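You operate a simulated robot arm through the tools that you are given. There is no shell and no other tool.

Carry out the task below with a simulated two-armed robot. There is one attempt and no reset: what you move stays moved.

## Task
Take the blue brush from the shelf under the black bench and put it on the top of the cream cabinet. Open the left red drawer, take the white wax bar and put it in the inside of the left red drawer, then shut the drawer. Put the green sling on the top of the red bench away on the shelf of the teal bench. Stack the grey tin labelled "27" from the top of the red bench on top of the grey tin labelled "62". Open the left green drawer, take the grey foam pad from the inside of the left green drawer and put it on the top of the low orange shelf, then shut the drawer. Put the black rubber roller on the top of the blue bench away on the upper shelf of the teal rack. Do these in any order.

The check looks at the end state, three seconds after you hand in, the way a careful person would. Anything else that was tipped, shoved, dropped, spilled or broken makes it a failure.

## Robot
Two 7-joint arms with fingered hands on one trunk, on a base that moves. Base frame: it is fixed to the floor where the robot stands at the start and does not move with it; the origin is under the middle of the robot, x ahead of it, y to its left, z up. Units: cm, degrees, N and s.
The left shoulder is at the start at [7, 14.5, 110.3], the right one opposite. With the tool pointing down near the work surface each hand reaches from about 10 to 62 cm from the robot's upright axis, wherever it stands, measured 20 degrees to its own side. Places, roughly: black rubber roller (6x6x5 cm) [-640, 340, 90]; blue brush (5x4x5 cm) [50, -10, 50]; green sling (20x6x3 cm) [50, -260, 90]; grey foam pad (10x6x2 cm) [-600, 0, 70]; grey tin [50, -275, 100]; inside of the left red drawer [60, -250, 70]; left green drawer [-600, 10, 70]; left red drawer [50, -250, 70]; shelf of the teal bench [-810, 640, 40]; top of the cream cabinet [60, 230, 150]; top of the low orange shelf [-860, -240, 90]; upper shelf of the teal rack [-150, -200, 60]; white wax bar (10x4x3 cm) [50, -240, 90]. Payload 3.5 kg a hand.
Tool frame (each hand has its own): the origin (TCP) lies between the finger pads and is the grasp point; the fingertips stand 2.5 cm ahead of it; z points along the fingers, y is the line along which they close. The gripper opens to 8.8 cm; its body begins 2.9 cm behind the TCP. The gripper is a hand of 4 fingers: y runs from the thumb to the fingers, the wrist lies at [-1.3, -9.7, -16.2] in the tool frame, and closing takes about 1.5 s.
Orientation is told as [roll, pitch, yaw] about the base's x, y, z axes, in that order, counted from this pose: with the fingers straight down and the wrist toward the robot, the tool's x, y and z point along [0, 1, 0], [1, 0, 0] and [0, 0, -1] of the base frame.

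## Interface
- The arms move only by the tool servo_tool. It takes "left_targets", "right_targets" or both (then of equal length, played together; a hand with none holds still); each is one flat list of numbers, 7 for each row, row after row: the gripper command, from -1 (shut) to 1 (fully open), values between in proportion, then the shift along the tool's x, y, z in cm, then the turn, a rotation vector about the tool's x, y, z in degrees. In form: [hand, dx, dy, dz, wx, wy, wz, hand, dx, dy, dz, wx, wy, wz, ...]. A call has 1 to 20 rows; each row is the pose to reach, as a shift and turn from the pose commanded when the call began, along the tool's axes at that moment. Rows are played at 5 a second. More than 5 cm and 8.6 degrees between two rows, or a gripper value outside its range, and nothing of the call is played. Where a pose cannot be reached the arm comes as near as it can. A force on the tool above 40 N (or 10 N above the force at the start of the call, whichever is more), or a blocked arm, ends the call early, and 0.2 s more pass. Each finger travels about 4.5 cm/s and halts on what it meets, pressing with about 22 N; the grip force reading is that of the motor and also rises with nothing between the fingers. The clock runs only during rows and for 0.2 s after the last one: add rows that repeat a pose to give the fingers time. The reply holds the time, the measured pose of the TCP, the force on the tool along the base axes, the opening and the grip force, in the units named above and with some noise, with the torque about the TCP (base axes, N m) and any sound that the robot's microphone picked up.
- Cameras (640 x 400 px; columns grow to the right, rows downward): "scene" is now at [10.27, -1.98, 138.18]; the picture's right is [-0.34, -0.94, 0.00], its down [-0.86, 0.31, -0.40] and it looks along [0.38, -0.14, -0.92] (base axes); focal length 265 px, centre (320, 200). "left" rides on the left gripper at [-6.4, -8.3, -9.8] in its tool frame; the picture's right is [-0.62, -0.37, 0.69], its down [0.71, -0.63, 0.30] and it looks along [0.32, 0.68, 0.65] (tool axes); focal length 265 px, centre (320, 200). "right" rides on the right gripper at [6.4, -8.3, -9.8] in its tool frame; the picture's right is [-0.62, 0.37, -0.69], its down [-0.71, -0.63, 0.30] and it looks along [-0.32, 0.68, 0.65] (tool axes); focal length 265 px, centre (320, 200). There is no depth. A picture from a camera that has moved, and an enlarged one, comes with that camera's place and axes in the base frame and with its lens.
- camera(camera): a new picture of that camera. No time passes.
- lift_body(by): slides the trunk up (or, below 0, down) by that many cm; the arms and the scene camera ride with it, the base frame stays. It gives what a move gives, with no picture.
- drive_base(legs): drives the robot by 1 to 6 legs, each [ahead, left, turn to the left] in cm, cm and degrees, along the robot's own axes; the way and the turn of a leg run together, so that a leg with both is an arc; at most 150 cm and 180 degrees a leg. The arms and the cameras ride along, it lands a little off, and it stops where it bumps. It gives what a move gives.
- set_grasp(shape, hand): the hand has 4 fingers and takes this shape, open, in about a second: jaw (thumb against the fingers, like two jaws); tri (thumb and two fingers); tip (a fingertip pinch); poke (one finger out to press); point (the index stretched); flat (the hand flat); cup (the hand cupped); fist (a fist). The gripper value then closes the fingers along that shape, each until it touches; the sizes above hold for jaw. It gives what a move gives, with no picture.
- pan_tilt(pan, tilt): turns the head with the scene camera to pan (to the left, within 86 degrees either way) and tilt (down, from -29 to 69), counted from straight ahead of the robot. It gives what a move gives.
- zoom(camera, box): a new picture of the part [left, top, right, bottom] of that camera's present view, enlarged. No time passes.
- hand_in(): hands the job in; it is judged then, once.

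Nothing tells you exact positions but the pictures and the camera data. Unless the task says otherwise, let go and move clear before handing in.

The tools are called after ">>>" by a JSON object that holds its "method" and its "body". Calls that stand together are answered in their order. servo_tool: Moves the arms, as the interface text tells. Its arguments: {"type":"object","properties":{"left_targets":{"type":"array","items":{"type":"number"}},"right_targets":{"type":"array","items":{"type":"number"}}},"required":[]} The other tools are called the same way: lift_body (by) moves the trunk up or down; set_grasp (shape, hand) gives the hand a shape; drive_base (legs) drives the base; pan_tilt (pan, tilt) turns the head that bears the scene camera; camera (camera) takes a picture; zoom (camera, box) takes an enlarged picture of a part of a camera's view; hand_in () hands the job in.

At the start:

```text
clock: 0.0
left_ee_pos: [27.55, 5.13, 77.05]
left_orientation: [0.0, 0.0, 0.0]
left_contact_force: [0.1, 0.5, -0.5]
left_torque: [-0.01, 0.01, -0.03]
left_grip_width: 8.77
left_gripper_force: 0.1
left_shape: jaw
right_ee_pos: [31.17, -14.28, 75.65]
right_orientation: [0.0, 0.0, 0.0]
right_contact_force: [-0.4, -0.4, 0.2]
right_torque: [-0.02, 0.02, 0.0]
right_grip_width: 8.75
right_gripper_force: 0.1
right_shape: jaw
trunk travel left (down, up): [-66.6, 17.4]
robot x, y, heading: [0.24, -0.05, 0.1]
head pan, tilt (commanded): [-19.8, 66.3]
```

scene: 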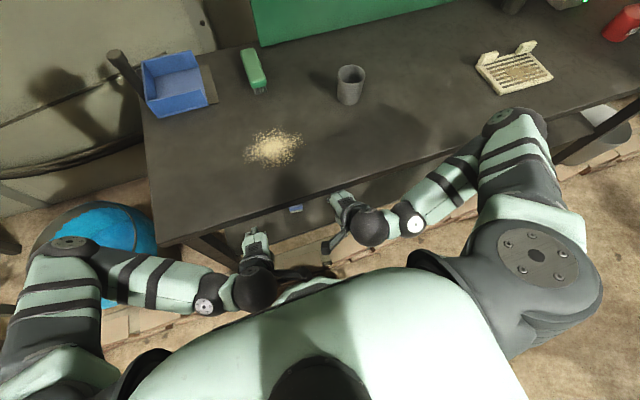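
right: 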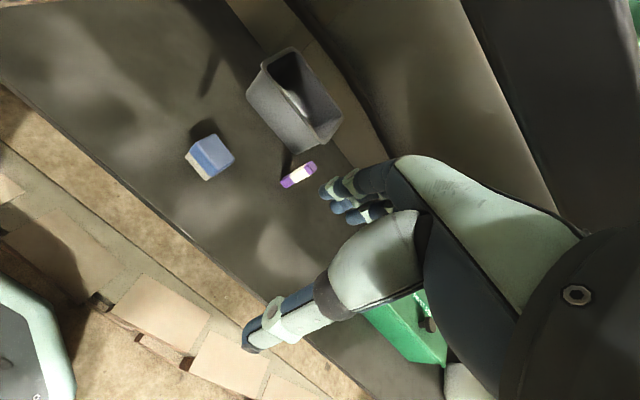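
left: 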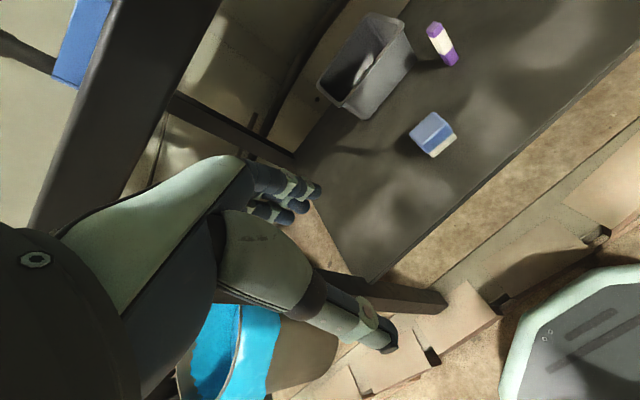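

The black bench stands ahead of me with its shelf at about z 47, and both wrist cameras put the blue brush at about [48, -6, 50]. I'll look around with the head before I move anything.

>>> {"method": "pan_tilt", "body": {"pan": 0, "tilt": 20}}

>>> {"method": "camera", "body": {"camera": "scene"}}

>>> {"method": "pan_tilt", "body": {"pan": 80, "tilt": 15}}

>>> {"method": "camera", "body": {"camera": "scene"}}

>>> {"method": "pan_tilt", "body": {"pan": -80, "tilt": 15}}

>>> {"method": "camera", "body": {"camera": "scene"}}

```text
clock: 1.1
left_ee_pos: [27.65, 5.02, 77.04]
left_orientation: [-0.1, -0.1, 0.0]
left_contact_force: [-0.2, -0.1, 0.2]
left_torque: [-0.02, -0.01, -0.01]
left_grip_width: 8.8
left_gripper_force: 0.0
left_shape: jaw
right_ee_pos: [31.16, -14.28, 75.59]
right_orientation: [0.0, -0.1, 0.0]
right_contact_force: [-0.2, 0.0, -0.5]
right_torque: [-0.03, 0.0, 0.0]
right_grip_width: 8.79
right_gripper_force: 0.0
right_shape: jaw
trunk travel left (down, up): [-66.6, 17.4]
robot x, y, heading: [-0.39, -0.29, 0.0]
head pan, tilt (commanded): [0.0, 20.0]
```

```text
taken
camera scene: at [14.02, 0.01, 144.68], right [0.0, -1.0, 0.0], down [-0.34, 0.0, -0.94], along [0.94, 0.0, -0.34], focal length 265 px, centre (320, 200)
```

scene: 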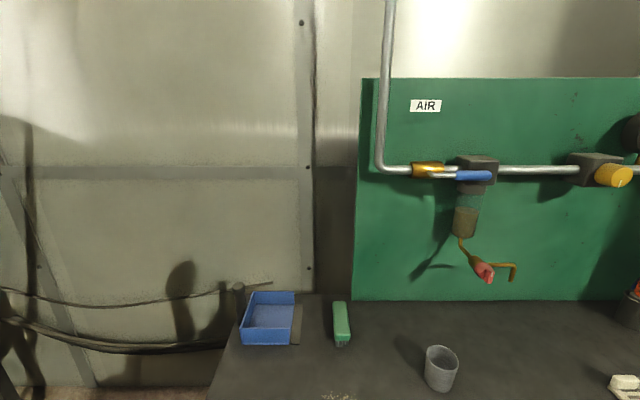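

```text
clock: 2.7
left_ee_pos: [27.5, 5.13, 76.98]
left_orientation: [0.0, 0.0, 0.0]
left_contact_force: [-0.4, 0.1, -0.3]
left_torque: [0.0, 0.01, -0.03]
left_grip_width: 8.75
left_gripper_force: 0.0
left_shape: jaw
right_ee_pos: [31.21, -14.29, 75.63]
right_orientation: [0.0, 0.0, 0.0]
right_contact_force: [-0.1, 1.0, 0.4]
right_torque: [-0.02, -0.01, 0.0]
right_grip_width: 8.75
right_gripper_force: 0.1
right_shape: jaw
trunk travel left (down, up): [-66.6, 17.4]
robot x, y, heading: [-0.1, 0.35, 0.1]
head pan, tilt (commanded): [80.0, 15.0]
```

```text
taken
camera scene: at [6.34, 9.21, 145.5], right [0.98, -0.17, 0.0], down [-0.05, -0.25, -0.97], along [0.17, 0.95, -0.26], focal length 265 px, centre (320, 200)
```

scene: 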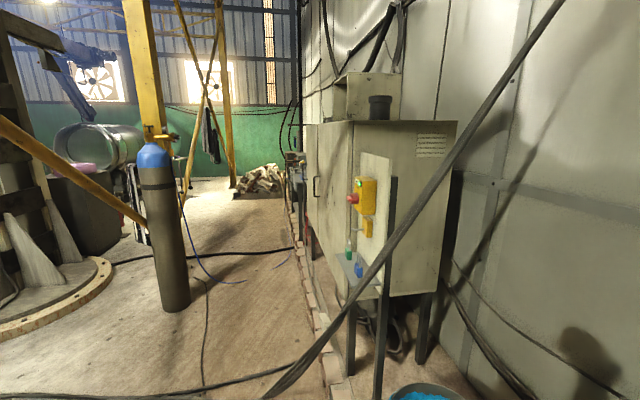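

```text
clock: 5.1
left_ee_pos: [27.66, 5.11, 77.16]
left_orientation: [0.0, 0.1, 0.1]
left_contact_force: [0.6, 0.1, -0.1]
left_torque: [0.01, 0.02, 0.0]
left_grip_width: 8.76
left_gripper_force: 0.1
left_shape: jaw
right_ee_pos: [31.19, -14.27, 75.69]
right_orientation: [0.0, -0.1, 0.0]
right_contact_force: [-1.5, -0.9, -0.7]
right_torque: [0.01, -0.02, -0.01]
right_grip_width: 8.74
right_gripper_force: 0.1
right_shape: jaw
trunk travel left (down, up): [-66.6, 17.4]
robot x, y, heading: [-0.06, -0.35, 0.2]
head pan, tilt (commanded): [-80.0, 15.0]
```

```text
taken
camera scene: at [6.34, -9.18, 145.5], right [-0.98, -0.17, 0.0], down [-0.05, 0.25, -0.97], along [0.17, -0.95, -0.26], focal length 265 px, centre (320, 200)
```

scene: 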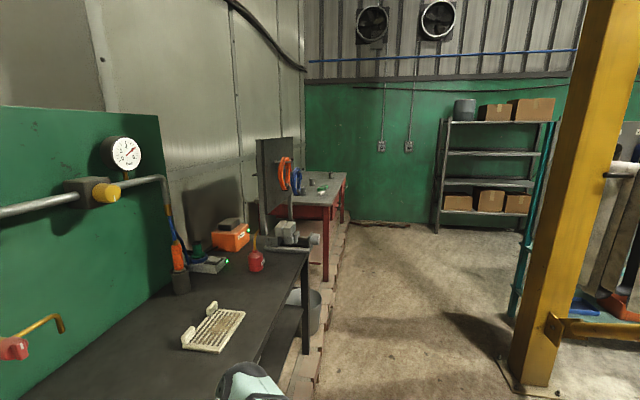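

Ahead is the black bench. To the left is the cream cabinet, with a near side at about y 136 and a front at about x 46. To the right are the red bench and a rack. Next I'll zoom in on the brush to work out the grasp.

>>> {"method": "zoom", "body": {"camera": "right", "box": [120, 40, 360, 220]}}

>>> {"method": "zoom", "body": {"camera": "left", "box": [320, 0, 520, 190]}}

>>> {"method": "pan_tilt", "body": {"pan": 0, "tilt": 60}}

>>> {"method": "camera", "body": {"camera": "scene"}}

```text
2.22 times, centred on (240, 130) of right
camera zoom: at [22.85, -7.74, 85.4], right [0.37, -0.62, 0.69], down [-0.63, -0.71, -0.3], along [0.68, -0.32, -0.65], focal length 590 px, centre (498, 356)
```

zoom: 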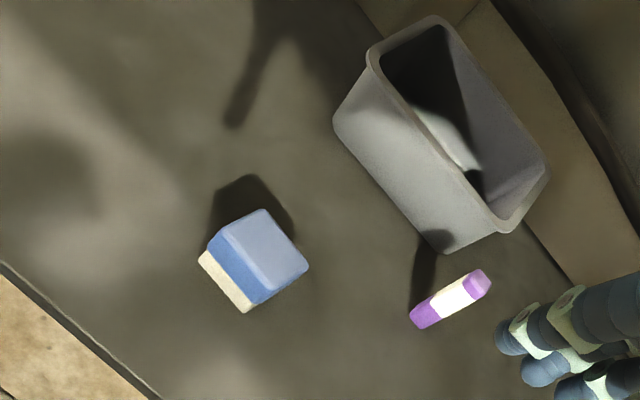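

```text
2.11 times, centred on (420, 95) of left
camera zoom: at [19.2, -1.15, 86.92], right [-0.37, -0.62, -0.69], down [-0.63, 0.71, -0.3], along [0.68, 0.32, -0.65], focal length 559 px, centre (110, 421)
```

zoom: 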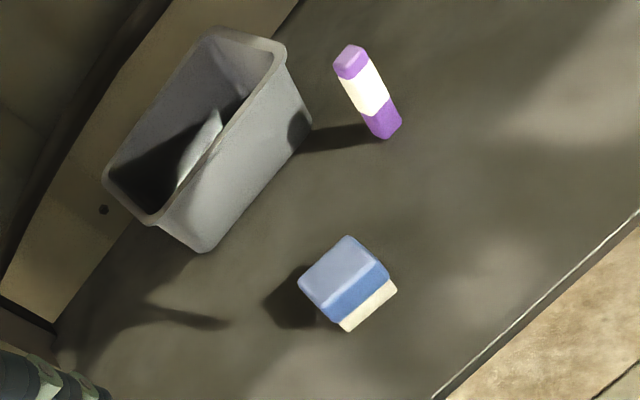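

```text
clock: 6.7
left_ee_pos: [27.55, 5.03, 77.04]
left_orientation: [0.0, 0.0, 0.0]
left_contact_force: [0.1, 0.8, -0.7]
left_torque: [0.0, -0.01, -0.03]
left_grip_width: 8.77
left_gripper_force: 0.0
left_shape: jaw
right_ee_pos: [31.22, -14.24, 75.59]
right_orientation: [0.0, 0.0, 0.0]
right_contact_force: [0.1, -1.4, -0.6]
right_torque: [0.0, 0.01, -0.01]
right_grip_width: 8.77
right_gripper_force: 0.1
right_shape: jaw
trunk travel left (down, up): [-66.6, 17.4]
robot x, y, heading: [-0.02, -0.18, 0.1]
head pan, tilt (commanded): [0.0, 60.0]
```

```text
taken
camera scene: at [11.38, 0.01, 138.88], right [0.0, -1.0, 0.0], down [-0.87, 0.0, -0.5], along [0.5, 0.0, -0.87], focal length 265 px, centre (320, 200)
```

scene: 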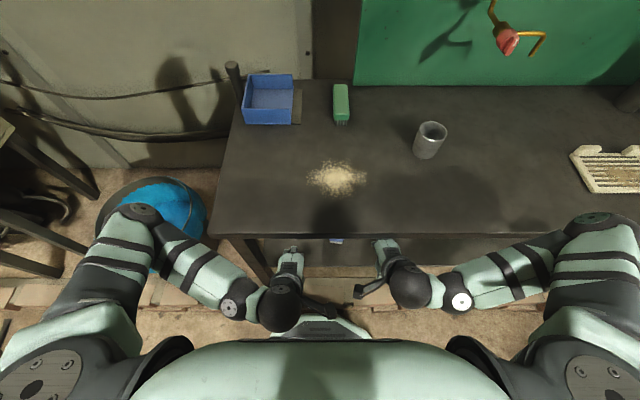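

The brush top is at about x 44.5–49.3, y -8.2 to -3.8, z 52.5. The shelf front edge is at about x 37.7, and the bench top's edge is at x 32 with its underside at about z 85. I'll back off a little and then lower the trunk, so the elbows clear the bench top before the right hand reaches under it.

>>> {"method": "drive_base", "body": {"legs": [[-12, 8, 0]]}}

>>> {"method": "lift_body", "body": {"by": -22}}

>>> {"method": "camera", "body": {"camera": "right"}}

>>> {"method": "camera", "body": {"camera": "scene"}}

```text
clock: 8.0
left_ee_pos: [15.46, 13.15, 77.11]
left_orientation: [-0.1, 0.0, 0.1]
left_contact_force: [0.4, -0.1, 0.1]
left_torque: [0.01, 0.0, -0.01]
left_grip_width: 8.73
left_gripper_force: 0.0
left_shape: jaw
right_ee_pos: [19.26, -6.21, 75.66]
right_orientation: [0.0, 0.0, 0.1]
right_contact_force: [0.4, -0.6, 0.1]
right_torque: [0.01, 0.02, 0.0]
right_grip_width: 8.75
right_gripper_force: 0.1
right_shape: jaw
trunk travel left (down, up): [-66.6, 17.4]
robot x, y, heading: [-12.01, 8.11, -0.0]
head pan, tilt (commanded): [0.0, 60.0]
```

```text
clock: 10.3
left_ee_pos: [15.63, 13.17, 55.05]
left_orientation: [-0.1, 0.1, 0.2]
left_contact_force: [-0.2, 0.9, 0.8]
left_torque: [0.0, 0.02, 0.04]
left_grip_width: 8.74
left_gripper_force: 0.0
left_shape: jaw
right_ee_pos: [19.14, -6.25, 53.7]
right_orientation: [0.0, 0.0, 0.1]
right_contact_force: [0.1, -0.1, -1.4]
right_torque: [0.03, 0.02, 0.02]
right_grip_width: 8.75
right_gripper_force: 0.0
right_shape: jaw
trunk travel left (down, up): [-44.6, 39.4]
robot x, y, heading: [-12.05, 8.27, 0.1]
head pan, tilt (commanded): [0.0, 60.0]
```

```text
taken
camera right: at [10.88, 0.27, 63.4], right [0.37, -0.62, 0.69], down [-0.63, -0.72, -0.3], along [0.68, -0.32, -0.65], focal length 265 px, centre (320, 200)
```

right: 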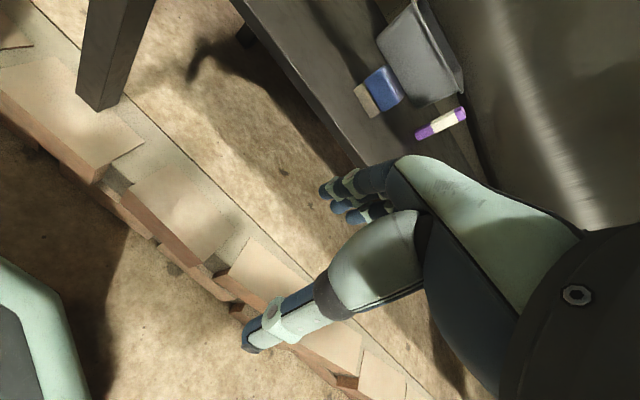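

```text
taken
camera scene: at [-0.61, 8.01, 116.88], right [0.0, -1.0, 0.0], down [-0.87, 0.0, -0.5], along [0.5, 0.0, -0.87], focal length 265 px, centre (320, 200)
```

scene: 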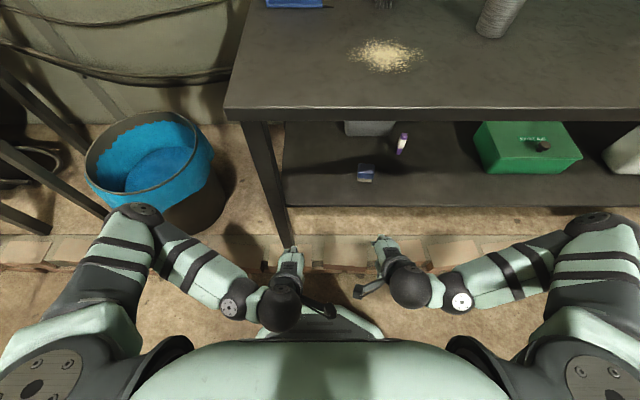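

I now see the brush, the purple and white stick and the bin on the shelf. The green box is well off to the right. I'll slide the right hand forward under the bench top with the TCP about 6 cm above the brush centre.

>>> {"method": "servo_tool", "body": {"right_targets": [1, 0.05, 1, -1.2, 0, 0, 0, 1, 0.1, 4, -2.4, 0, 0, 0, 1, 0.2, 8, -2.8, 0, 0, 0, 1, 0.2, 12, -2.8, 0, 0, 0, 1, 0.2, 16, -2.8, 0, 0, 0, 1, 0.2, 19, -2.8, 0, 0, 0, 1, 0.2, 20, -2.8, 0, 0, 0, 1, 0.2, 20, -2.8, 0, 0, 0]}}

>>> {"method": "camera", "body": {"camera": "right"}}

>>> {"method": "camera", "body": {"camera": "scene"}}

```text
clock: 12.1
left_ee_pos: [15.56, 13.24, 55.03]
left_orientation: [0.1, 0.1, 0.1]
left_contact_force: [1.3, -0.2, -0.3]
left_torque: [0.03, 0.02, 0.03]
left_grip_width: 8.74
left_gripper_force: 0.0
left_shape: jaw
right_ee_pos: [30.67, -3.13, 58.55]
right_orientation: [0.0, -0.1, 0.0]
right_contact_force: [-0.5, -0.1, 0.5]
right_torque: [-0.02, -0.01, -0.01]
right_grip_width: 8.76
right_gripper_force: 0.1
right_shape: jaw
right hand out of reach, approached as far as the arm can: row 4, 5, 6, 7, 8
trunk travel left (down, up): [-44.6, 39.4]
robot x, y, heading: [-11.79, 8.0, 0.1]
head pan, tilt (commanded): [0.0, 60.0]
```

```text
taken
camera right: at [22.38, 3.45, 68.34], right [0.37, -0.62, 0.69], down [-0.63, -0.71, -0.3], along [0.68, -0.33, -0.65], focal length 265 px, centre (320, 200)
```

right: 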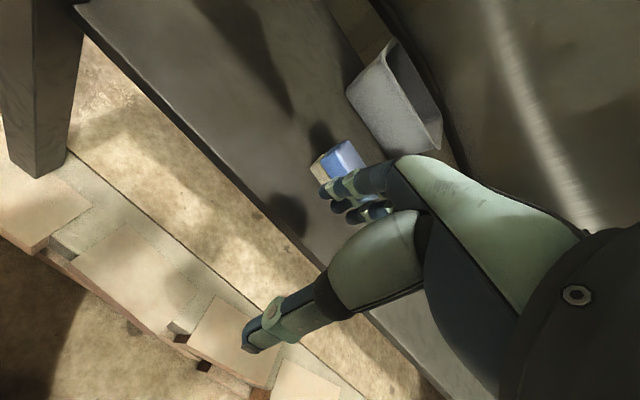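

```text
taken
camera scene: at [-0.6, 8.0, 116.87], right [0.0, -1.0, 0.0], down [-0.87, 0.0, -0.5], along [0.5, 0.0, -0.87], focal length 265 px, centre (320, 200)
```

scene: 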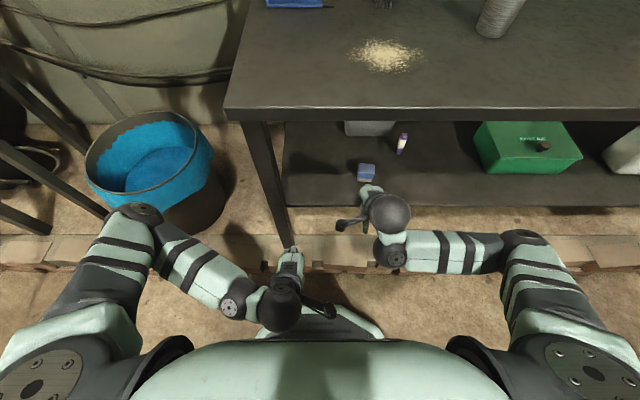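

The right hand stalled at x 31 because the wrist can't stay square to the forearm that far out. I'll turn the hand in yaw so the wrist swings to the right, in line with the arm. The fingers will then close sideways across the 4 cm width of the brush.

>>> {"method": "servo_tool", "body": {"right_targets": [1, -0.5, -0.5, 0, 0, 0, -7.5, 1, -1, -1, 0, 0, 0, -15, 1, -1.5, -1.5, 0, 0, 0, -22.5, 1, -2, -2, 0, 0, 0, -30, 1, -2.5, -2, 0, 0, 0, -37.5, 1, -3, -2, 0, 0, 0, -45, 1, -3, -2, 0, 0, 0, -52.5, 1, -3, -2, 0, 0, 0, -60, 1, -3, -2, 0, 0, 0, -67.5, 1, -3, -2, 0, 0, 0, -75, 1, -3, -2, 0, 0, 0, -82.5, 1, -3, -2, 0, 0, 0, -90, 1, -3, -2, 0, 0, 0, -90]}}

>>> {"method": "camera", "body": {"camera": "right"}}

>>> {"method": "camera", "body": {"camera": "scene"}}

```text
clock: 13.6
left_ee_pos: [15.16, 13.56, 54.66]
left_orientation: [1.6, 0.4, -1.4]
left_contact_force: [-0.5, -0.2, 0.0]
left_torque: [0.07, -0.13, -0.02]
left_grip_width: 8.77
left_gripper_force: 0.0
left_shape: jaw
right_ee_pos: [19.77, 6.7, 56.1]
right_orientation: [-3.0, -1.2, 39.3]
right_contact_force: [0.3, -0.8, 0.8]
right_torque: [-0.05, 0.06, -0.03]
right_grip_width: 8.77
right_gripper_force: 0.0
right_shape: jaw
right hand out of reach, approached as far as the arm can: row 1, 2, 3, 4, 5, 6, 7
trunk travel left (down, up): [-44.6, 39.4]
robot x, y, heading: [-12.05, 8.14, -0.1]
head pan, tilt (commanded): [0.0, 60.0]
stopped in row 7 (left hand): the force on the tool passed its limit at 58 N (the readings are from after the stop); the commanded pose is now the measured one
```

```text
taken
camera right: at [8.82, 6.84, 65.31], right [0.64, -0.23, 0.73], down [-0.02, -0.96, -0.28], along [0.76, 0.16, -0.62], focal length 265 px, centre (320, 200)
```

right: 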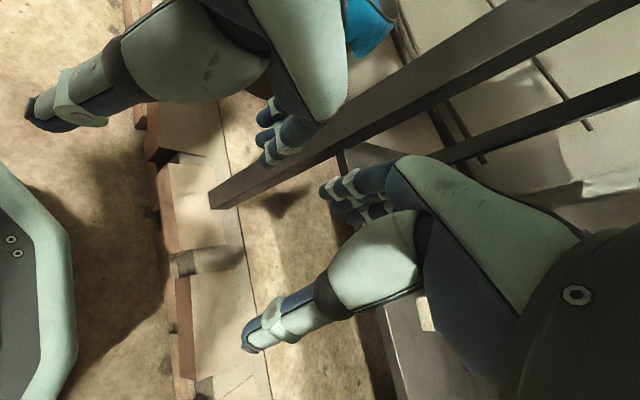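

```text
taken
camera scene: at [-0.62, 8.02, 116.88], right [0.0, -1.0, 0.0], down [-0.87, 0.0, -0.5], along [0.5, 0.0, -0.87], focal length 265 px, centre (320, 200)
```

scene: 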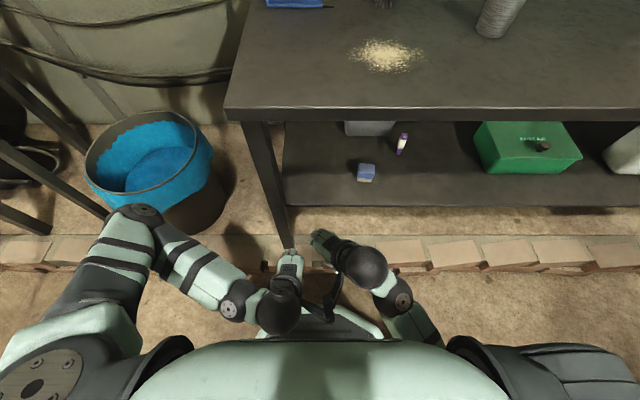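

The right hand swung left on that turn and touched the left hand, though nothing else was hit. I'll separate the hands and back off for room. Then I'll test in free air which orientations the arm can take at a longer reach.

>>> {"method": "servo_tool", "body": {"right_targets": [1, -3, -2.5, 0, 0, 0, 0, 1, -6, -5, 0, 0, 0, 4, 1, -9, -7.5, 0, 0, 0, 12, 1, -10.8, -8.9, 0, 0, 0, 20, 1, -10.8, -8.9, 0, 0, 0, 28, 1, -10.8, -8.9, 0, 0, 0, 36, 1, -10.8, -8.9, 0, 0, 0, 39.3, 1, -10.8, -8.9, 0, 0, 0, 39.3]}}

>>> {"method": "drive_base", "body": {"legs": [[-15, 0, 0]]}}

>>> {"method": "camera", "body": {"camera": "scene"}}

```text
clock: 15.4
left_ee_pos: [15.07, 13.52, 54.58]
left_orientation: [1.6, 0.4, -1.3]
left_contact_force: [0.2, -0.5, -0.4]
left_torque: [-0.01, -0.02, -0.02]
left_grip_width: 8.77
left_gripper_force: 0.1
left_shape: jaw
right_ee_pos: [20.82, -6.8, 55.29]
right_orientation: [-1.6, -2.6, -0.1]
right_contact_force: [-0.6, -0.1, -0.7]
right_torque: [0.0, 0.02, 0.03]
right_grip_width: 8.79
right_gripper_force: 0.0
right_shape: jaw
right hand out of reach, approached as far as the arm can: row 1, 2, 3, 4, 5, 6, 7, 8
trunk travel left (down, up): [-44.6, 39.4]
robot x, y, heading: [-12.22, 8.25, 0.1]
head pan, tilt (commanded): [0.0, 60.0]
```

```text
clock: 16.8
left_ee_pos: [0.11, 13.43, 54.72]
left_orientation: [1.6, 0.3, -1.3]
left_contact_force: [-0.1, 1.0, -0.2]
left_torque: [0.0, -0.01, -0.04]
left_grip_width: 8.78
left_gripper_force: 0.0
left_shape: jaw
right_ee_pos: [5.85, -6.7, 55.24]
right_orientation: [-1.6, -2.7, -0.1]
right_contact_force: [0.3, -0.3, -0.1]
right_torque: [-0.02, -0.01, 0.02]
right_grip_width: 8.77
right_gripper_force: 0.1
right_shape: jaw
trunk travel left (down, up): [-44.6, 39.4]
robot x, y, heading: [-27.02, 7.74, 0.0]
head pan, tilt (commanded): [0.0, 60.0]
```

```text
taken
camera scene: at [-15.6, 7.98, 116.89], right [0.0, -1.0, 0.0], down [-0.87, 0.0, -0.5], along [0.5, 0.0, -0.87], focal length 265 px, centre (320, 200)
```

scene: 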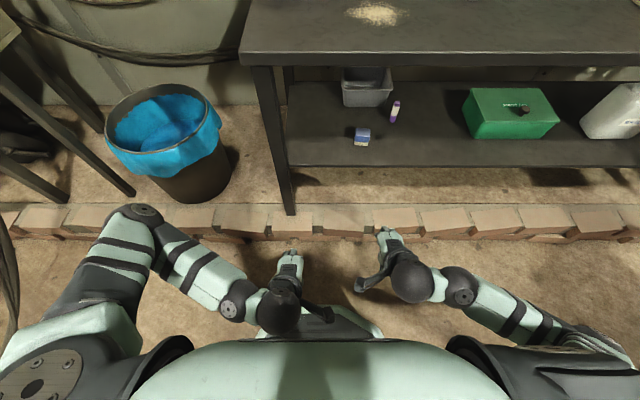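

The right elbow now sits lower and further back, which should reach further. I'll extend the hand forward here in free air to find its limit.

>>> {"method": "servo_tool", "body": {"right_targets": [1, 0, 3, -0.5, 0, 0, 0, 1, -1, 7, -1, 0, 0, 0, 1, -2, 11, -1.5, 0, 0, 0, 1, -3, 15, -2, 0, 0, 0, 1, -4, 19, -2, 0, 0, 0, 1, -4, 22, -2, 0, 0, 0, 1, -4, 22, -2, 0, 0, 0]}}

>>> {"method": "camera", "body": {"camera": "scene"}}

```text
clock: 18.4
left_ee_pos: [0.2, 13.52, 54.57]
left_orientation: [1.7, 0.4, -1.4]
left_contact_force: [-0.8, -0.7, -0.1]
left_torque: [-0.01, 0.02, 0.01]
left_grip_width: 8.78
left_gripper_force: 0.1
left_shape: jaw
right_ee_pos: [23.39, -5.11, 58.82]
right_orientation: [-1.7, -2.6, -0.2]
right_contact_force: [0.3, 0.4, -0.3]
right_torque: [0.01, -0.02, -0.03]
right_grip_width: 8.75
right_gripper_force: 0.0
right_shape: jaw
right hand out of reach, approached as far as the arm can: row 4, 5, 6, 7
trunk travel left (down, up): [-44.6, 39.4]
robot x, y, heading: [-27.1, 7.85, 0.4]
head pan, tilt (commanded): [0.0, 60.0]
```

```text
taken
camera scene: at [-15.49, 7.99, 116.87], right [0.0, -1.0, 0.0], down [-0.87, 0.0, -0.5], along [0.5, 0.0, -0.87], focal length 265 px, centre (320, 200)
```

scene: 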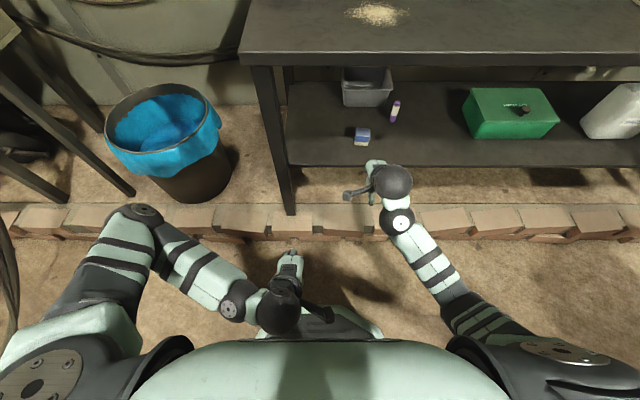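

In this posture the hand reaches about 50 cm ahead, which is enough. I'll bring it back slightly within its limit and tuck the left hand back, then check where the commanded pose stands.

>>> {"method": "servo_tool", "body": {"right_targets": [1, -0.4, -1, 0.7, 0, 0, 0, 1, -0.9, -2, 1.5, 0, 0, 0, 1, -0.9, -2, 1.5, 0, 0, 0], "left_targets": [1, 0, -2, 0, 0, 0, 0, 1, 0, -4, 0, 0, 0, 0, 1, 0, -5, 0, 0, 0, 0]}}

```text
clock: 19.2
left_ee_pos: [-3.33, 14.09, 53.24]
left_orientation: [3.5, -1.4, 0.6]
left_contact_force: [0.5, -0.6, 0.4]
left_torque: [0.0, 0.01, -0.02]
left_grip_width: 8.77
left_gripper_force: 0.0
left_shape: jaw
left hand out of reach, approached as far as the arm can: row 3
right_ee_pos: [21.51, -5.95, 57.33]
right_orientation: [-1.7, -2.7, -0.2]
right_contact_force: [0.3, 0.6, 0.3]
right_torque: [0.01, 0.02, 0.01]
right_grip_width: 8.79
right_gripper_force: 0.2
right_shape: jaw
trunk travel left (down, up): [-44.6, 39.4]
robot x, y, heading: [-26.84, 7.83, 0.3]
head pan, tilt (commanded): [0.0, 60.0]
```

The commanded pose follows the achieved one, and the right hand is at [21.5, -5.95, 57.3]. I'll drive forward so the hand passes over the brush under the bench top, and check before the last few centimetres.

>>> {"method": "drive_base", "body": {"legs": [[20, 0, 0]]}}

>>> {"method": "camera", "body": {"camera": "right"}}

>>> {"method": "camera", "body": {"camera": "scene"}}

```text
clock: 20.8
left_ee_pos: [16.61, 14.03, 53.26]
left_orientation: [3.8, -1.3, 0.2]
left_contact_force: [-0.1, -0.5, 0.7]
left_torque: [-0.01, 0.01, -0.01]
left_grip_width: 8.77
left_gripper_force: 0.0
left_shape: jaw
right_ee_pos: [41.47, -5.89, 57.26]
right_orientation: [-1.8, -2.7, -0.2]
right_contact_force: [0.7, 0.0, 0.0]
right_torque: [0.01, -0.01, 0.04]
right_grip_width: 8.78
right_gripper_force: 0.1
right_shape: jaw
trunk travel left (down, up): [-44.6, 39.4]
robot x, y, heading: [-6.97, 7.61, 0.1]
head pan, tilt (commanded): [0.0, 60.0]
```

```text
taken
camera right: at [32.76, 0.89, 66.38], right [0.33, -0.6, 0.73], down [-0.62, -0.72, -0.31], along [0.71, -0.35, -0.61], focal length 265 px, centre (320, 200)
```

right: 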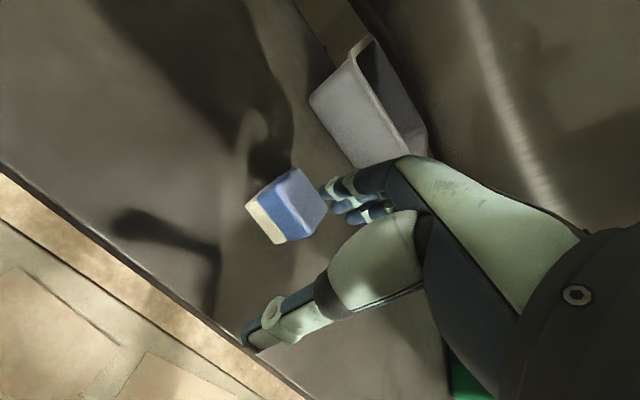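

```text
taken
camera scene: at [4.58, 8.02, 116.86], right [0.0, -1.0, 0.0], down [-0.87, 0.0, -0.5], along [0.5, 0.0, -0.87], focal length 265 px, centre (320, 200)
```

scene: 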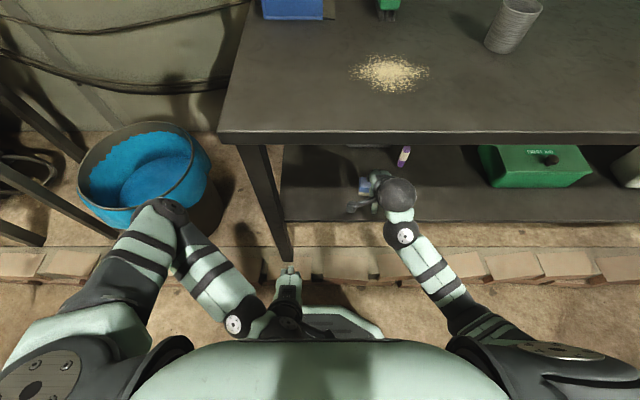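

The brush still measures at [46.9, -6.0], and the open hand is just short of it with fingertips above its top. I'll drive the last 5.4 cm and then lower the trunk to bring the fingers down around it.

>>> {"method": "drive_base", "body": {"legs": [[5.4, 0, 0]]}}

>>> {"method": "camera", "body": {"camera": "right"}}

>>> {"method": "camera", "body": {"camera": "scene"}}

```text
clock: 21.7
left_ee_pos: [22.1, 13.99, 53.09]
left_orientation: [3.8, -1.3, 0.2]
left_contact_force: [-0.1, -0.2, 1.0]
left_torque: [0.0, 0.04, 0.0]
left_grip_width: 8.77
left_gripper_force: 0.0
left_shape: jaw
right_ee_pos: [46.84, -5.93, 57.36]
right_orientation: [-1.8, -2.6, -0.2]
right_contact_force: [0.1, -0.3, -0.2]
right_torque: [0.01, -0.01, 0.0]
right_grip_width: 8.78
right_gripper_force: 0.2
right_shape: jaw
trunk travel left (down, up): [-44.6, 39.4]
robot x, y, heading: [-1.59, 7.8, 0.1]
head pan, tilt (commanded): [0.0, 60.0]
```

```text
taken
camera right: at [38.13, 0.88, 66.37], right [0.33, -0.6, 0.73], down [-0.62, -0.72, -0.31], along [0.71, -0.35, -0.61], focal length 265 px, centre (320, 200)
```

right: 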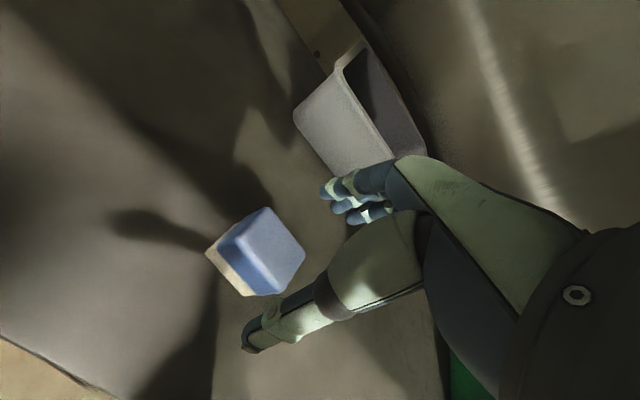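

```text
taken
camera scene: at [9.98, 8.02, 116.86], right [0.0, -1.0, 0.0], down [-0.87, 0.0, -0.5], along [0.5, 0.0, -0.87], focal length 265 px, centre (320, 200)
```

scene: 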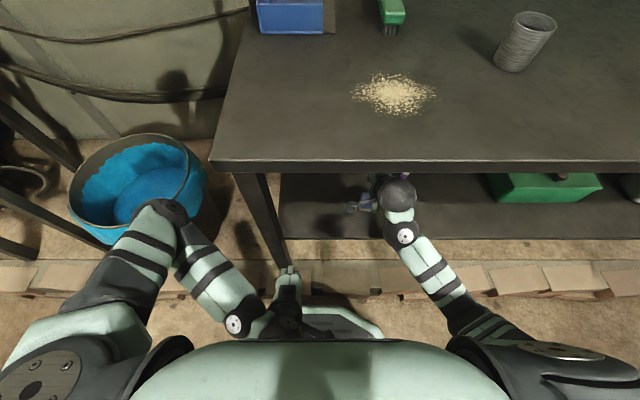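

The point under the TCP projects right onto the brush top, so the hand is centred. Next I lower the trunk 6.3 cm.

>>> {"method": "lift_body", "body": {"by": -6.3}}

>>> {"method": "camera", "body": {"camera": "right"}}

```text
clock: 22.8
left_ee_pos: [21.98, 14.04, 46.81]
left_orientation: [3.8, -1.4, 0.2]
left_contact_force: [0.0, -1.0, 0.0]
left_torque: [-0.01, 0.03, -0.03]
left_grip_width: 8.79
left_gripper_force: 0.1
left_shape: jaw
right_ee_pos: [46.82, -6.1, 51.01]
right_orientation: [-1.8, -2.7, -0.3]
right_contact_force: [0.3, 0.0, -0.4]
right_torque: [-0.04, 0.01, 0.01]
right_grip_width: 8.78
right_gripper_force: 0.1
right_shape: jaw
trunk travel left (down, up): [-38.3, 45.7]
robot x, y, heading: [-1.46, 7.74, 0.1]
head pan, tilt (commanded): [0.0, 60.0]
```

```text
taken
camera right: at [38.06, 0.88, 60.13], right [0.33, -0.6, 0.73], down [-0.62, -0.72, -0.31], along [0.71, -0.35, -0.61], focal length 265 px, centre (320, 200)
```

right: 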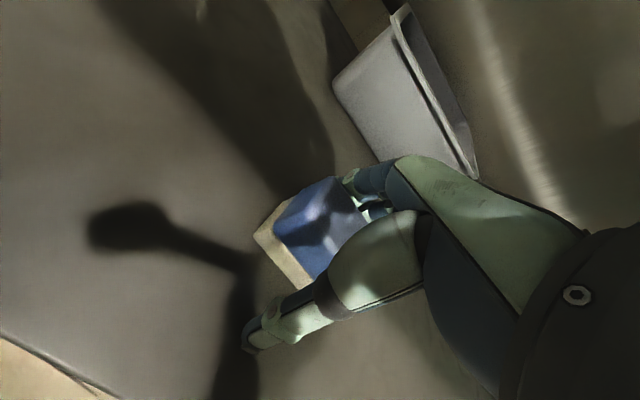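

The brush sits between the thumb and fingers. I'll close the hand.

>>> {"method": "servo_tool", "body": {"right_targets": [0.5, 0, 0, 0, 0, 0, 0, 0, 0, 0, 0, 0, 0, 0, -0.5, 0, 0, 0, 0, 0, 0, -1, 0, 0, 0, 0, 0, 0, -1, 0, 0, 0, 0, 0, 0, -1, 0, 0, 0, 0, 0, 0, -1, 0, 0, 0, 0, 0, 0, -1, 0, 0, 0, 0, 0, 0, -1, 0, 0, 0, 0, 0, 0, -1, 0, 0, 0, 0, 0, 0]}}

>>> {"method": "camera", "body": {"camera": "right"}}

```text
clock: 25.0
left_ee_pos: [21.95, 14.05, 46.86]
left_orientation: [3.7, -1.4, 0.1]
left_contact_force: [0.6, -0.2, 0.7]
left_torque: [0.01, 0.02, 0.0]
left_grip_width: 8.79
left_gripper_force: 0.0
left_shape: jaw
right_ee_pos: [46.89, -5.94, 50.96]
right_orientation: [-1.8, -2.7, -0.2]
right_contact_force: [0.4, -0.5, 0.2]
right_torque: [-0.02, -0.02, -0.02]
right_grip_width: 3.27
right_gripper_force: 22.6
right_shape: jaw
trunk travel left (down, up): [-38.3, 45.7]
robot x, y, heading: [-1.71, 7.93, 0.2]
head pan, tilt (commanded): [0.0, 60.0]
```

```text
taken
camera right: at [38.07, 0.88, 60.11], right [0.33, -0.6, 0.73], down [-0.62, -0.72, -0.31], along [0.71, -0.35, -0.61], focal length 265 px, centre (320, 200)
```

right: 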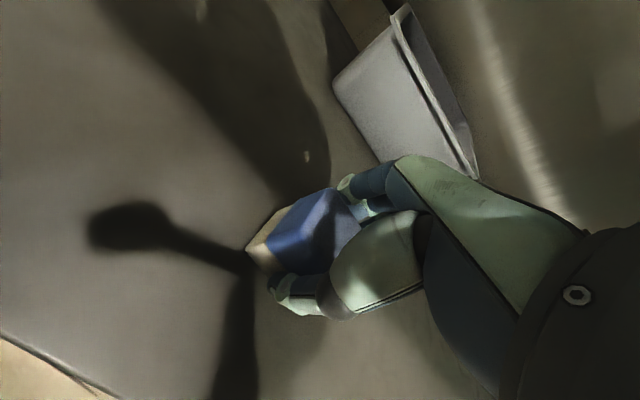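

The grip reads 22 N at 3.3 cm. I'll zoom in to check that the brush is really held.

>>> {"method": "zoom", "body": {"camera": "right", "box": [220, 140, 460, 340]}}

>>> {"method": "lift_body", "body": {"by": 4}}

>>> {"method": "camera", "body": {"camera": "right"}}

```text
2.00 times, centred on (340, 240) of right
camera zoom: at [38.07, 0.88, 60.11], right [0.33, -0.6, 0.73], down [-0.62, -0.72, -0.31], along [0.71, -0.35, -0.61], focal length 531 px, centre (280, 120)
```

zoom: 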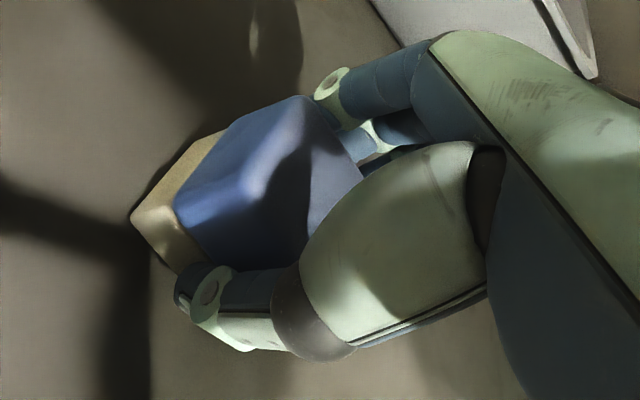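

```text
clock: 25.8
left_ee_pos: [22.02, 13.94, 50.88]
left_orientation: [3.8, -1.3, 0.2]
left_contact_force: [0.4, 0.3, 0.8]
left_torque: [-0.01, 0.0, -0.01]
left_grip_width: 8.78
left_gripper_force: 0.1
left_shape: jaw
right_ee_pos: [46.85, -6.05, 54.94]
right_orientation: [-1.8, -2.7, -0.3]
right_contact_force: [0.4, -0.4, -0.4]
right_torque: [-0.02, 0.0, 0.0]
right_grip_width: 3.27
right_gripper_force: 21.2
right_shape: jaw
trunk travel left (down, up): [-42.3, 41.7]
robot x, y, heading: [-1.77, 7.99, 0.1]
head pan, tilt (commanded): [0.0, 60.0]
```

```text
taken
camera right: at [38.08, 0.88, 64.11], right [0.33, -0.6, 0.73], down [-0.62, -0.72, -0.31], along [0.71, -0.35, -0.61], focal length 265 px, centre (320, 200)
```

right: 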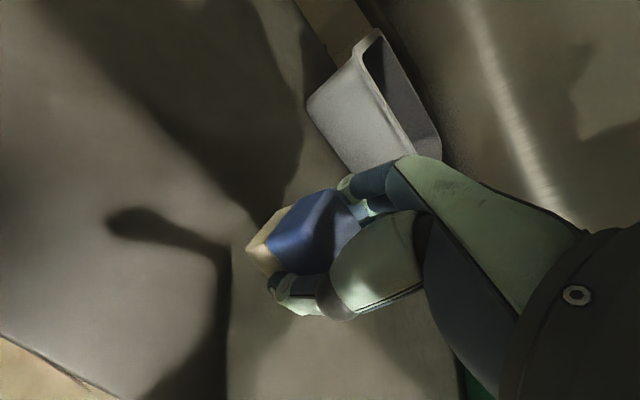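

The brush is lifted clean, and the picture confirms it is in the hand. I'll back straight out, raise the trunk for travel, and look toward the cream cabinet.

>>> {"method": "drive_base", "body": {"legs": [[-45, 0, 0]]}}

>>> {"method": "lift_body", "body": {"by": 41}}

>>> {"method": "pan_tilt", "body": {"pan": 75, "tilt": 20}}

>>> {"method": "camera", "body": {"camera": "scene"}}

>>> {"method": "pan_tilt", "body": {"pan": 40, "tilt": 25}}

>>> {"method": "camera", "body": {"camera": "scene"}}

```text
clock: 28.5
left_ee_pos: [-22.95, 13.89, 50.87]
left_orientation: [3.8, -1.5, 0.2]
left_contact_force: [-0.5, 0.8, -0.3]
left_torque: [0.01, -0.02, 0.0]
left_grip_width: 8.79
left_gripper_force: 0.0
left_shape: jaw
right_ee_pos: [1.76, -6.05, 54.97]
right_orientation: [-1.8, -2.7, -0.2]
right_contact_force: [0.7, 0.2, -0.8]
right_torque: [0.03, 0.01, 0.01]
right_grip_width: 3.27
right_gripper_force: 21.6
right_shape: jaw
trunk travel left (down, up): [-42.3, 41.7]
robot x, y, heading: [-46.72, 8.2, 0.2]
head pan, tilt (commanded): [0.0, 60.0]
```

```text
refused: 41 is not a number from -40 to 40
```

```text
clock: 30.0
left_ee_pos: [-23.1, 13.96, 50.86]
left_orientation: [3.8, -1.5, 0.2]
left_contact_force: [-0.1, -0.3, -0.4]
left_torque: [0.03, 0.01, -0.02]
left_grip_width: 8.78
left_gripper_force: 0.0
left_shape: jaw
right_ee_pos: [1.8, -6.0, 54.88]
right_orientation: [-1.8, -2.7, -0.1]
right_contact_force: [-0.1, -0.3, -0.4]
right_torque: [0.0, -0.02, 0.0]
right_grip_width: 3.28
right_gripper_force: 22.0
right_shape: jaw
trunk travel left (down, up): [-42.3, 41.7]
robot x, y, heading: [-46.55, 8.06, 0.2]
head pan, tilt (commanded): [75.0, 20.0]
```

```text
taken
camera scene: at [-39.39, 16.94, 120.39], right [0.97, -0.26, 0.0], down [-0.09, -0.33, -0.94], along [0.24, 0.91, -0.34], focal length 265 px, centre (320, 200)
```

scene: 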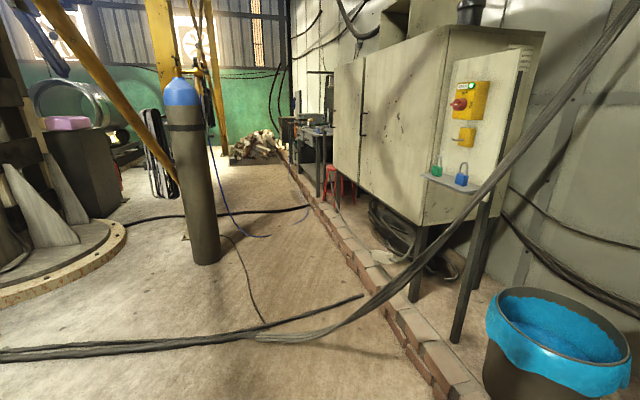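

```text
clock: 31.0
left_ee_pos: [-22.97, 13.91, 50.8]
left_orientation: [3.8, -1.4, 0.2]
left_contact_force: [-0.7, -1.0, 0.4]
left_torque: [0.01, -0.02, -0.01]
left_grip_width: 8.79
left_gripper_force: 0.1
left_shape: jaw
right_ee_pos: [1.84, -5.99, 54.93]
right_orientation: [-1.8, -2.8, -0.2]
right_contact_force: [-0.5, 0.9, -0.5]
right_torque: [0.0, 0.0, 0.02]
right_grip_width: 3.27
right_gripper_force: 21.9
right_shape: jaw
trunk travel left (down, up): [-42.3, 41.7]
robot x, y, heading: [-46.28, 7.82, 0.1]
head pan, tilt (commanded): [40.0, 25.0]
```

```text
taken
camera scene: at [-34.75, 13.88, 119.58], right [0.64, -0.76, 0.0], down [-0.32, -0.27, -0.91], along [0.69, 0.58, -0.42], focal length 265 px, centre (320, 200)
```

scene: 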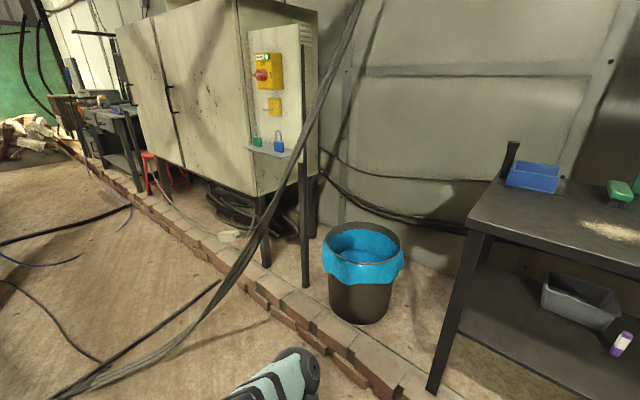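

A cable bundle drapes from the wall to the floor near [-35, 132], and a gas cylinder stands near [-83, 224]. The cabinet's near front top corner is at about [43.5, 127, 149]. I'll raise the trunk fully and strafe left at x ≈ -46, where the cable lies flat on the floor.

>>> {"method": "lift_body", "body": {"by": 40}}

>>> {"method": "drive_base", "body": {"legs": [[0, 70, 0]]}}

>>> {"method": "pan_tilt", "body": {"pan": 60, "tilt": 30}}

>>> {"method": "camera", "body": {"camera": "scene"}}

```text
clock: 34.8
left_ee_pos: [-23.06, 14.0, 90.88]
left_orientation: [3.9, -1.5, 0.2]
left_contact_force: [1.4, 0.2, -0.6]
left_torque: [-0.02, 0.0, 0.01]
left_grip_width: 8.76
left_gripper_force: 0.1
left_shape: jaw
right_ee_pos: [1.99, -5.94, 94.87]
right_orientation: [-1.7, -2.8, -0.2]
right_contact_force: [-0.4, -0.3, -1.3]
right_torque: [0.05, 0.0, 0.0]
right_grip_width: 3.27
right_gripper_force: 21.4
right_shape: jaw
trunk travel left (down, up): [-82.3, 1.7]
robot x, y, heading: [-46.59, 8.03, 0.2]
head pan, tilt (commanded): [40.0, 25.0]
```

```text
clock: 38.6
left_ee_pos: [-23.24, 83.63, 90.79]
left_orientation: [3.8, -1.4, 0.3]
left_contact_force: [-0.3, -0.4, -0.1]
left_torque: [-0.01, 0.02, 0.0]
left_grip_width: 8.77
left_gripper_force: 0.1
left_shape: jaw
right_ee_pos: [1.68, 63.54, 94.97]
right_orientation: [-1.7, -2.7, 0.0]
right_contact_force: [0.2, 0.1, 0.4]
right_torque: [0.03, -0.03, 0.0]
right_grip_width: 3.27
right_gripper_force: 21.9
right_shape: jaw
trunk travel left (down, up): [-82.3, 1.7]
robot x, y, heading: [-46.84, 77.35, 0.3]
head pan, tilt (commanded): [40.0, 25.0]
```

```text
clock: 39.5
left_ee_pos: [-23.32, 83.73, 90.91]
left_orientation: [3.8, -1.4, 0.6]
left_contact_force: [0.2, -0.2, 0.8]
left_torque: [-0.02, 0.01, 0.03]
left_grip_width: 8.83
left_gripper_force: 0.1
left_shape: jaw
right_ee_pos: [1.59, 63.65, 94.98]
right_orientation: [-1.8, -2.7, 0.0]
right_contact_force: [-0.3, -0.1, -0.6]
right_torque: [0.0, -0.03, 0.01]
right_grip_width: 3.27
right_gripper_force: 21.5
right_shape: jaw
trunk travel left (down, up): [-82.3, 1.7]
robot x, y, heading: [-46.71, 77.76, 0.4]
head pan, tilt (commanded): [60.0, 30.0]
```

```text
taken
camera scene: at [-37.55, 85.39, 158.78], right [0.87, -0.5, 0.0], down [-0.25, -0.43, -0.87], along [0.43, 0.75, -0.5], focal length 265 px, centre (320, 200)
```

scene: 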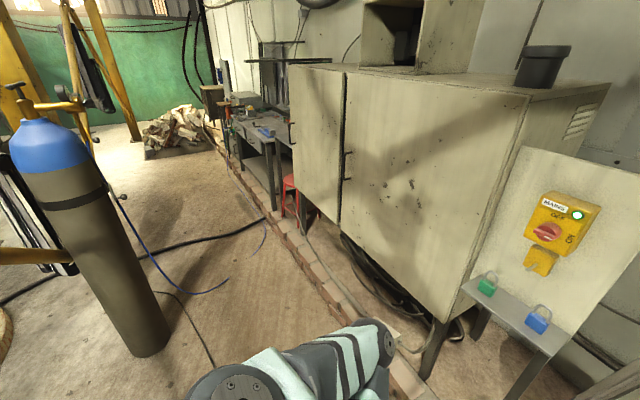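

The cabinet top is visible at about z 148.3, spanning x 44–95 and y 122–264. It has a cup near [71, 130] and a box behind x ≈ 73, so I'll aim for the free spot near [57, 205]. First I'll strafe further left, then raise the arm while still clear of the cabinet front.

>>> {"method": "drive_base", "body": {"legs": [[0, 75, 0]]}}

>>> {"method": "lift_body", "body": {"by": 1.5}}

>>> {"method": "pan_tilt", "body": {"pan": 20, "tilt": 30}}

>>> {"method": "camera", "body": {"camera": "scene"}}

```text
clock: 43.5
left_ee_pos: [-23.6, 158.62, 90.92]
left_orientation: [3.8, -1.4, 0.3]
left_contact_force: [-0.6, -0.5, -0.2]
left_torque: [-0.02, -0.04, 0.01]
left_grip_width: 8.78
left_gripper_force: 0.0
left_shape: jaw
right_ee_pos: [1.28, 138.68, 94.9]
right_orientation: [-1.8, -2.7, -0.1]
right_contact_force: [0.6, -0.5, -0.4]
right_torque: [0.02, -0.02, 0.0]
right_grip_width: 3.23
right_gripper_force: 21.4
right_shape: jaw
trunk travel left (down, up): [-82.3, 1.7]
robot x, y, heading: [-46.98, 152.75, -0.1]
head pan, tilt (commanded): [60.0, 30.0]
```

```text
clock: 44.2
left_ee_pos: [-23.48, 158.62, 92.35]
left_orientation: [3.8, -1.4, 0.3]
left_contact_force: [-0.1, -0.3, 0.3]
left_torque: [-0.03, -0.01, -0.01]
left_grip_width: 8.83
left_gripper_force: 0.1
left_shape: jaw
right_ee_pos: [1.3, 138.62, 96.34]
right_orientation: [-1.8, -2.7, -0.2]
right_contact_force: [0.2, -0.6, -1.1]
right_torque: [-0.01, -0.02, 0.01]
right_grip_width: 3.27
right_gripper_force: 22.1
right_shape: jaw
trunk travel left (down, up): [-83.8, 0.2]
robot x, y, heading: [-46.79, 152.7, -0.1]
head pan, tilt (commanded): [60.0, 30.0]
```

```text
clock: 45.2
left_ee_pos: [-23.5, 158.68, 92.46]
left_orientation: [3.8, -1.5, 0.3]
left_contact_force: [-0.6, 0.2, -0.5]
left_torque: [0.0, 0.02, 0.0]
left_grip_width: 8.8
left_gripper_force: 0.1
left_shape: jaw
right_ee_pos: [1.28, 138.59, 96.46]
right_orientation: [-1.8, -2.6, -0.3]
right_contact_force: [-1.1, 0.2, -0.8]
right_torque: [-0.01, 0.05, 0.0]
right_grip_width: 3.25
right_gripper_force: 21.9
right_shape: jaw
trunk travel left (down, up): [-83.8, 0.2]
robot x, y, heading: [-46.8, 152.69, 0.2]
head pan, tilt (commanded): [20.0, 30.0]
```

```text
taken
camera scene: at [-33.85, 155.72, 160.28], right [0.34, -0.94, 0.0], down [-0.47, -0.17, -0.87], along [0.81, 0.3, -0.5], focal length 265 px, centre (320, 200)
```

scene: 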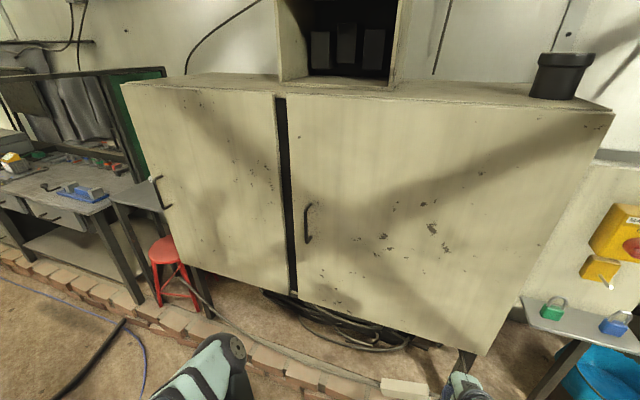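

The cable was no obstacle. The free front strip of the cabinet top is about x 44–70. I'll raise the right arm here in free air, pitching the fingers about 35° forward as it goes up.

>>> {"method": "servo_tool", "body": {"right_targets": [-1, 0, 0, -3, -2, 0, 0, -1, 0, 0, -7, -5, 0, 0, -1, 0, 0, -11, -8, 0, 0, -1, 0, 1, -15, -11, 0, 0, -1, 0, 2, -19, -14, 0, 0, -1, 0, 3, -23, -17, 0, 0, -1, 0, 4, -27, -20, 0, 0, -1, 0, 5, -31, -23, 0, 0, -1, 0, 6, -35, -26, 0, 0, -1, 0, 7, -39, -29, 0, 0, -1, 0, 8, -43, -32, 0, 0, -1, 0, 8, -43, -32, 0, 0]}}

>>> {"method": "camera", "body": {"camera": "scene"}}

```text
clock: 47.8
left_ee_pos: [-23.65, 158.52, 92.28]
left_orientation: [3.8, -1.5, 0.3]
left_contact_force: [-0.6, -0.3, -0.3]
left_torque: [0.0, 0.01, 0.01]
left_grip_width: 8.77
left_gripper_force: 0.1
left_shape: jaw
right_ee_pos: [6.59, 141.66, 139.0]
right_orientation: [-2.1, -34.7, 0.6]
right_contact_force: [-0.6, -0.2, 0.3]
right_torque: [-0.01, -0.01, 0.03]
right_grip_width: 3.22
right_gripper_force: 21.9
right_shape: jaw
right hand out of reach, approached as far as the arm can: row 10, 11, 12
trunk travel left (down, up): [-83.8, 0.2]
robot x, y, heading: [-47.32, 152.43, 0.2]
head pan, tilt (commanded): [20.0, 30.0]
```

```text
taken
camera scene: at [-33.82, 155.65, 160.28], right [0.34, -0.94, 0.0], down [-0.47, -0.17, -0.87], along [0.81, 0.3, -0.5], focal length 265 px, centre (320, 200)
```

scene: 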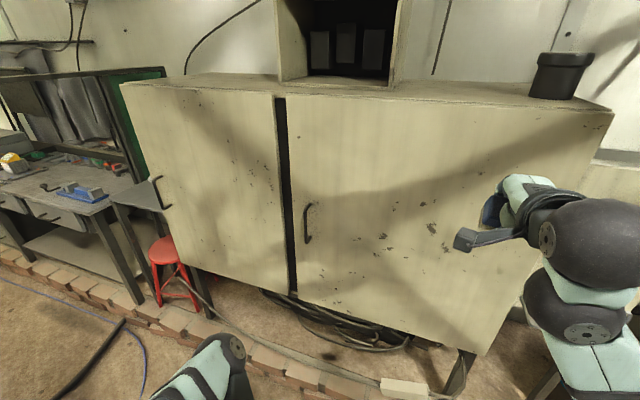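

The hand got to z 139 before the wrist limit. I'll pitch the fingers further forward, to about -58°, while going up to see if that gets the extra height.

>>> {"method": "servo_tool", "body": {"right_targets": [-1, 0, 0, 0, -5, 0, 0, -1, 0, 1.5, -2, -9, 0, 0, -1, 0, 3.5, -5, -13, 0, 0, -1, 0, 5.7, -8, -17, 0, 0, -1, 0, 8, -11.5, -21, 0, 0, -1, 0, 10.2, -14.8, -24, 0, 0, -1, 0, 10.2, -14.8, -24, 0, 0]}}

>>> {"method": "camera", "body": {"camera": "scene"}}

>>> {"method": "camera", "body": {"camera": "right"}}

```text
clock: 49.4
left_ee_pos: [-23.56, 158.64, 92.44]
left_orientation: [3.8, -1.5, 0.3]
left_contact_force: [-0.1, 0.3, -0.6]
left_torque: [0.02, 0.0, -0.03]
left_grip_width: 8.8
left_gripper_force: 0.0
left_shape: jaw
right_ee_pos: [5.96, 143.85, 155.92]
right_orientation: [-3.1, -58.8, 2.0]
right_contact_force: [0.1, -0.1, 0.1]
right_torque: [-0.01, 0.01, -0.02]
right_grip_width: 3.24
right_gripper_force: 22.3
right_shape: jaw
right hand out of reach, approached as far as the arm can: row 4, 5, 6, 7
trunk travel left (down, up): [-83.8, 0.2]
robot x, y, heading: [-47.02, 152.48, 0.2]
head pan, tilt (commanded): [20.0, 30.0]
```

```text
taken
camera scene: at [-33.79, 155.64, 160.28], right [0.34, -0.94, 0.0], down [-0.47, -0.17, -0.87], along [0.81, 0.3, -0.5], focal length 265 px, centre (320, 200)
```

scene: 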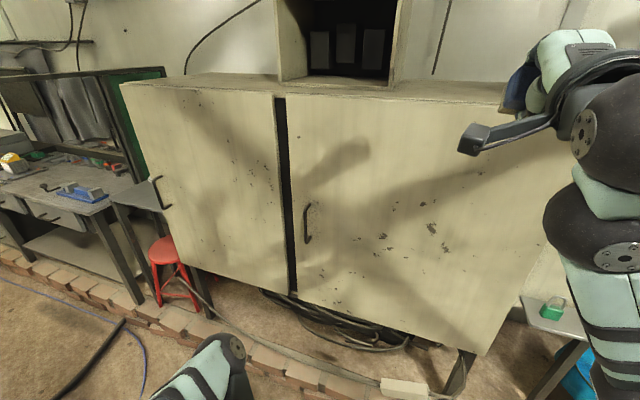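

```text
taken
camera right: at [-6.75, 150.49, 153.6], right [-0.41, -0.6, 0.69], down [-0.08, -0.73, -0.68], along [0.91, -0.33, 0.26], focal length 265 px, centre (320, 200)
```

right: 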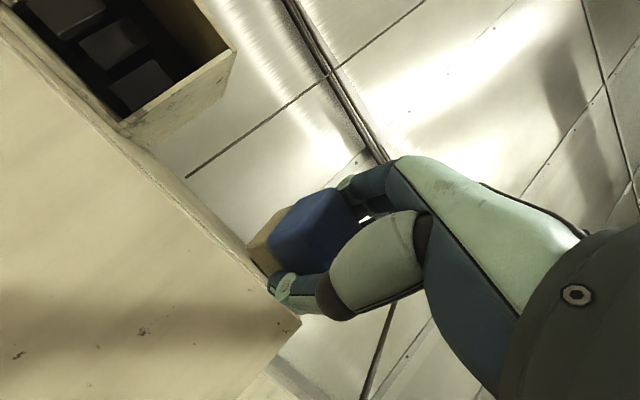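

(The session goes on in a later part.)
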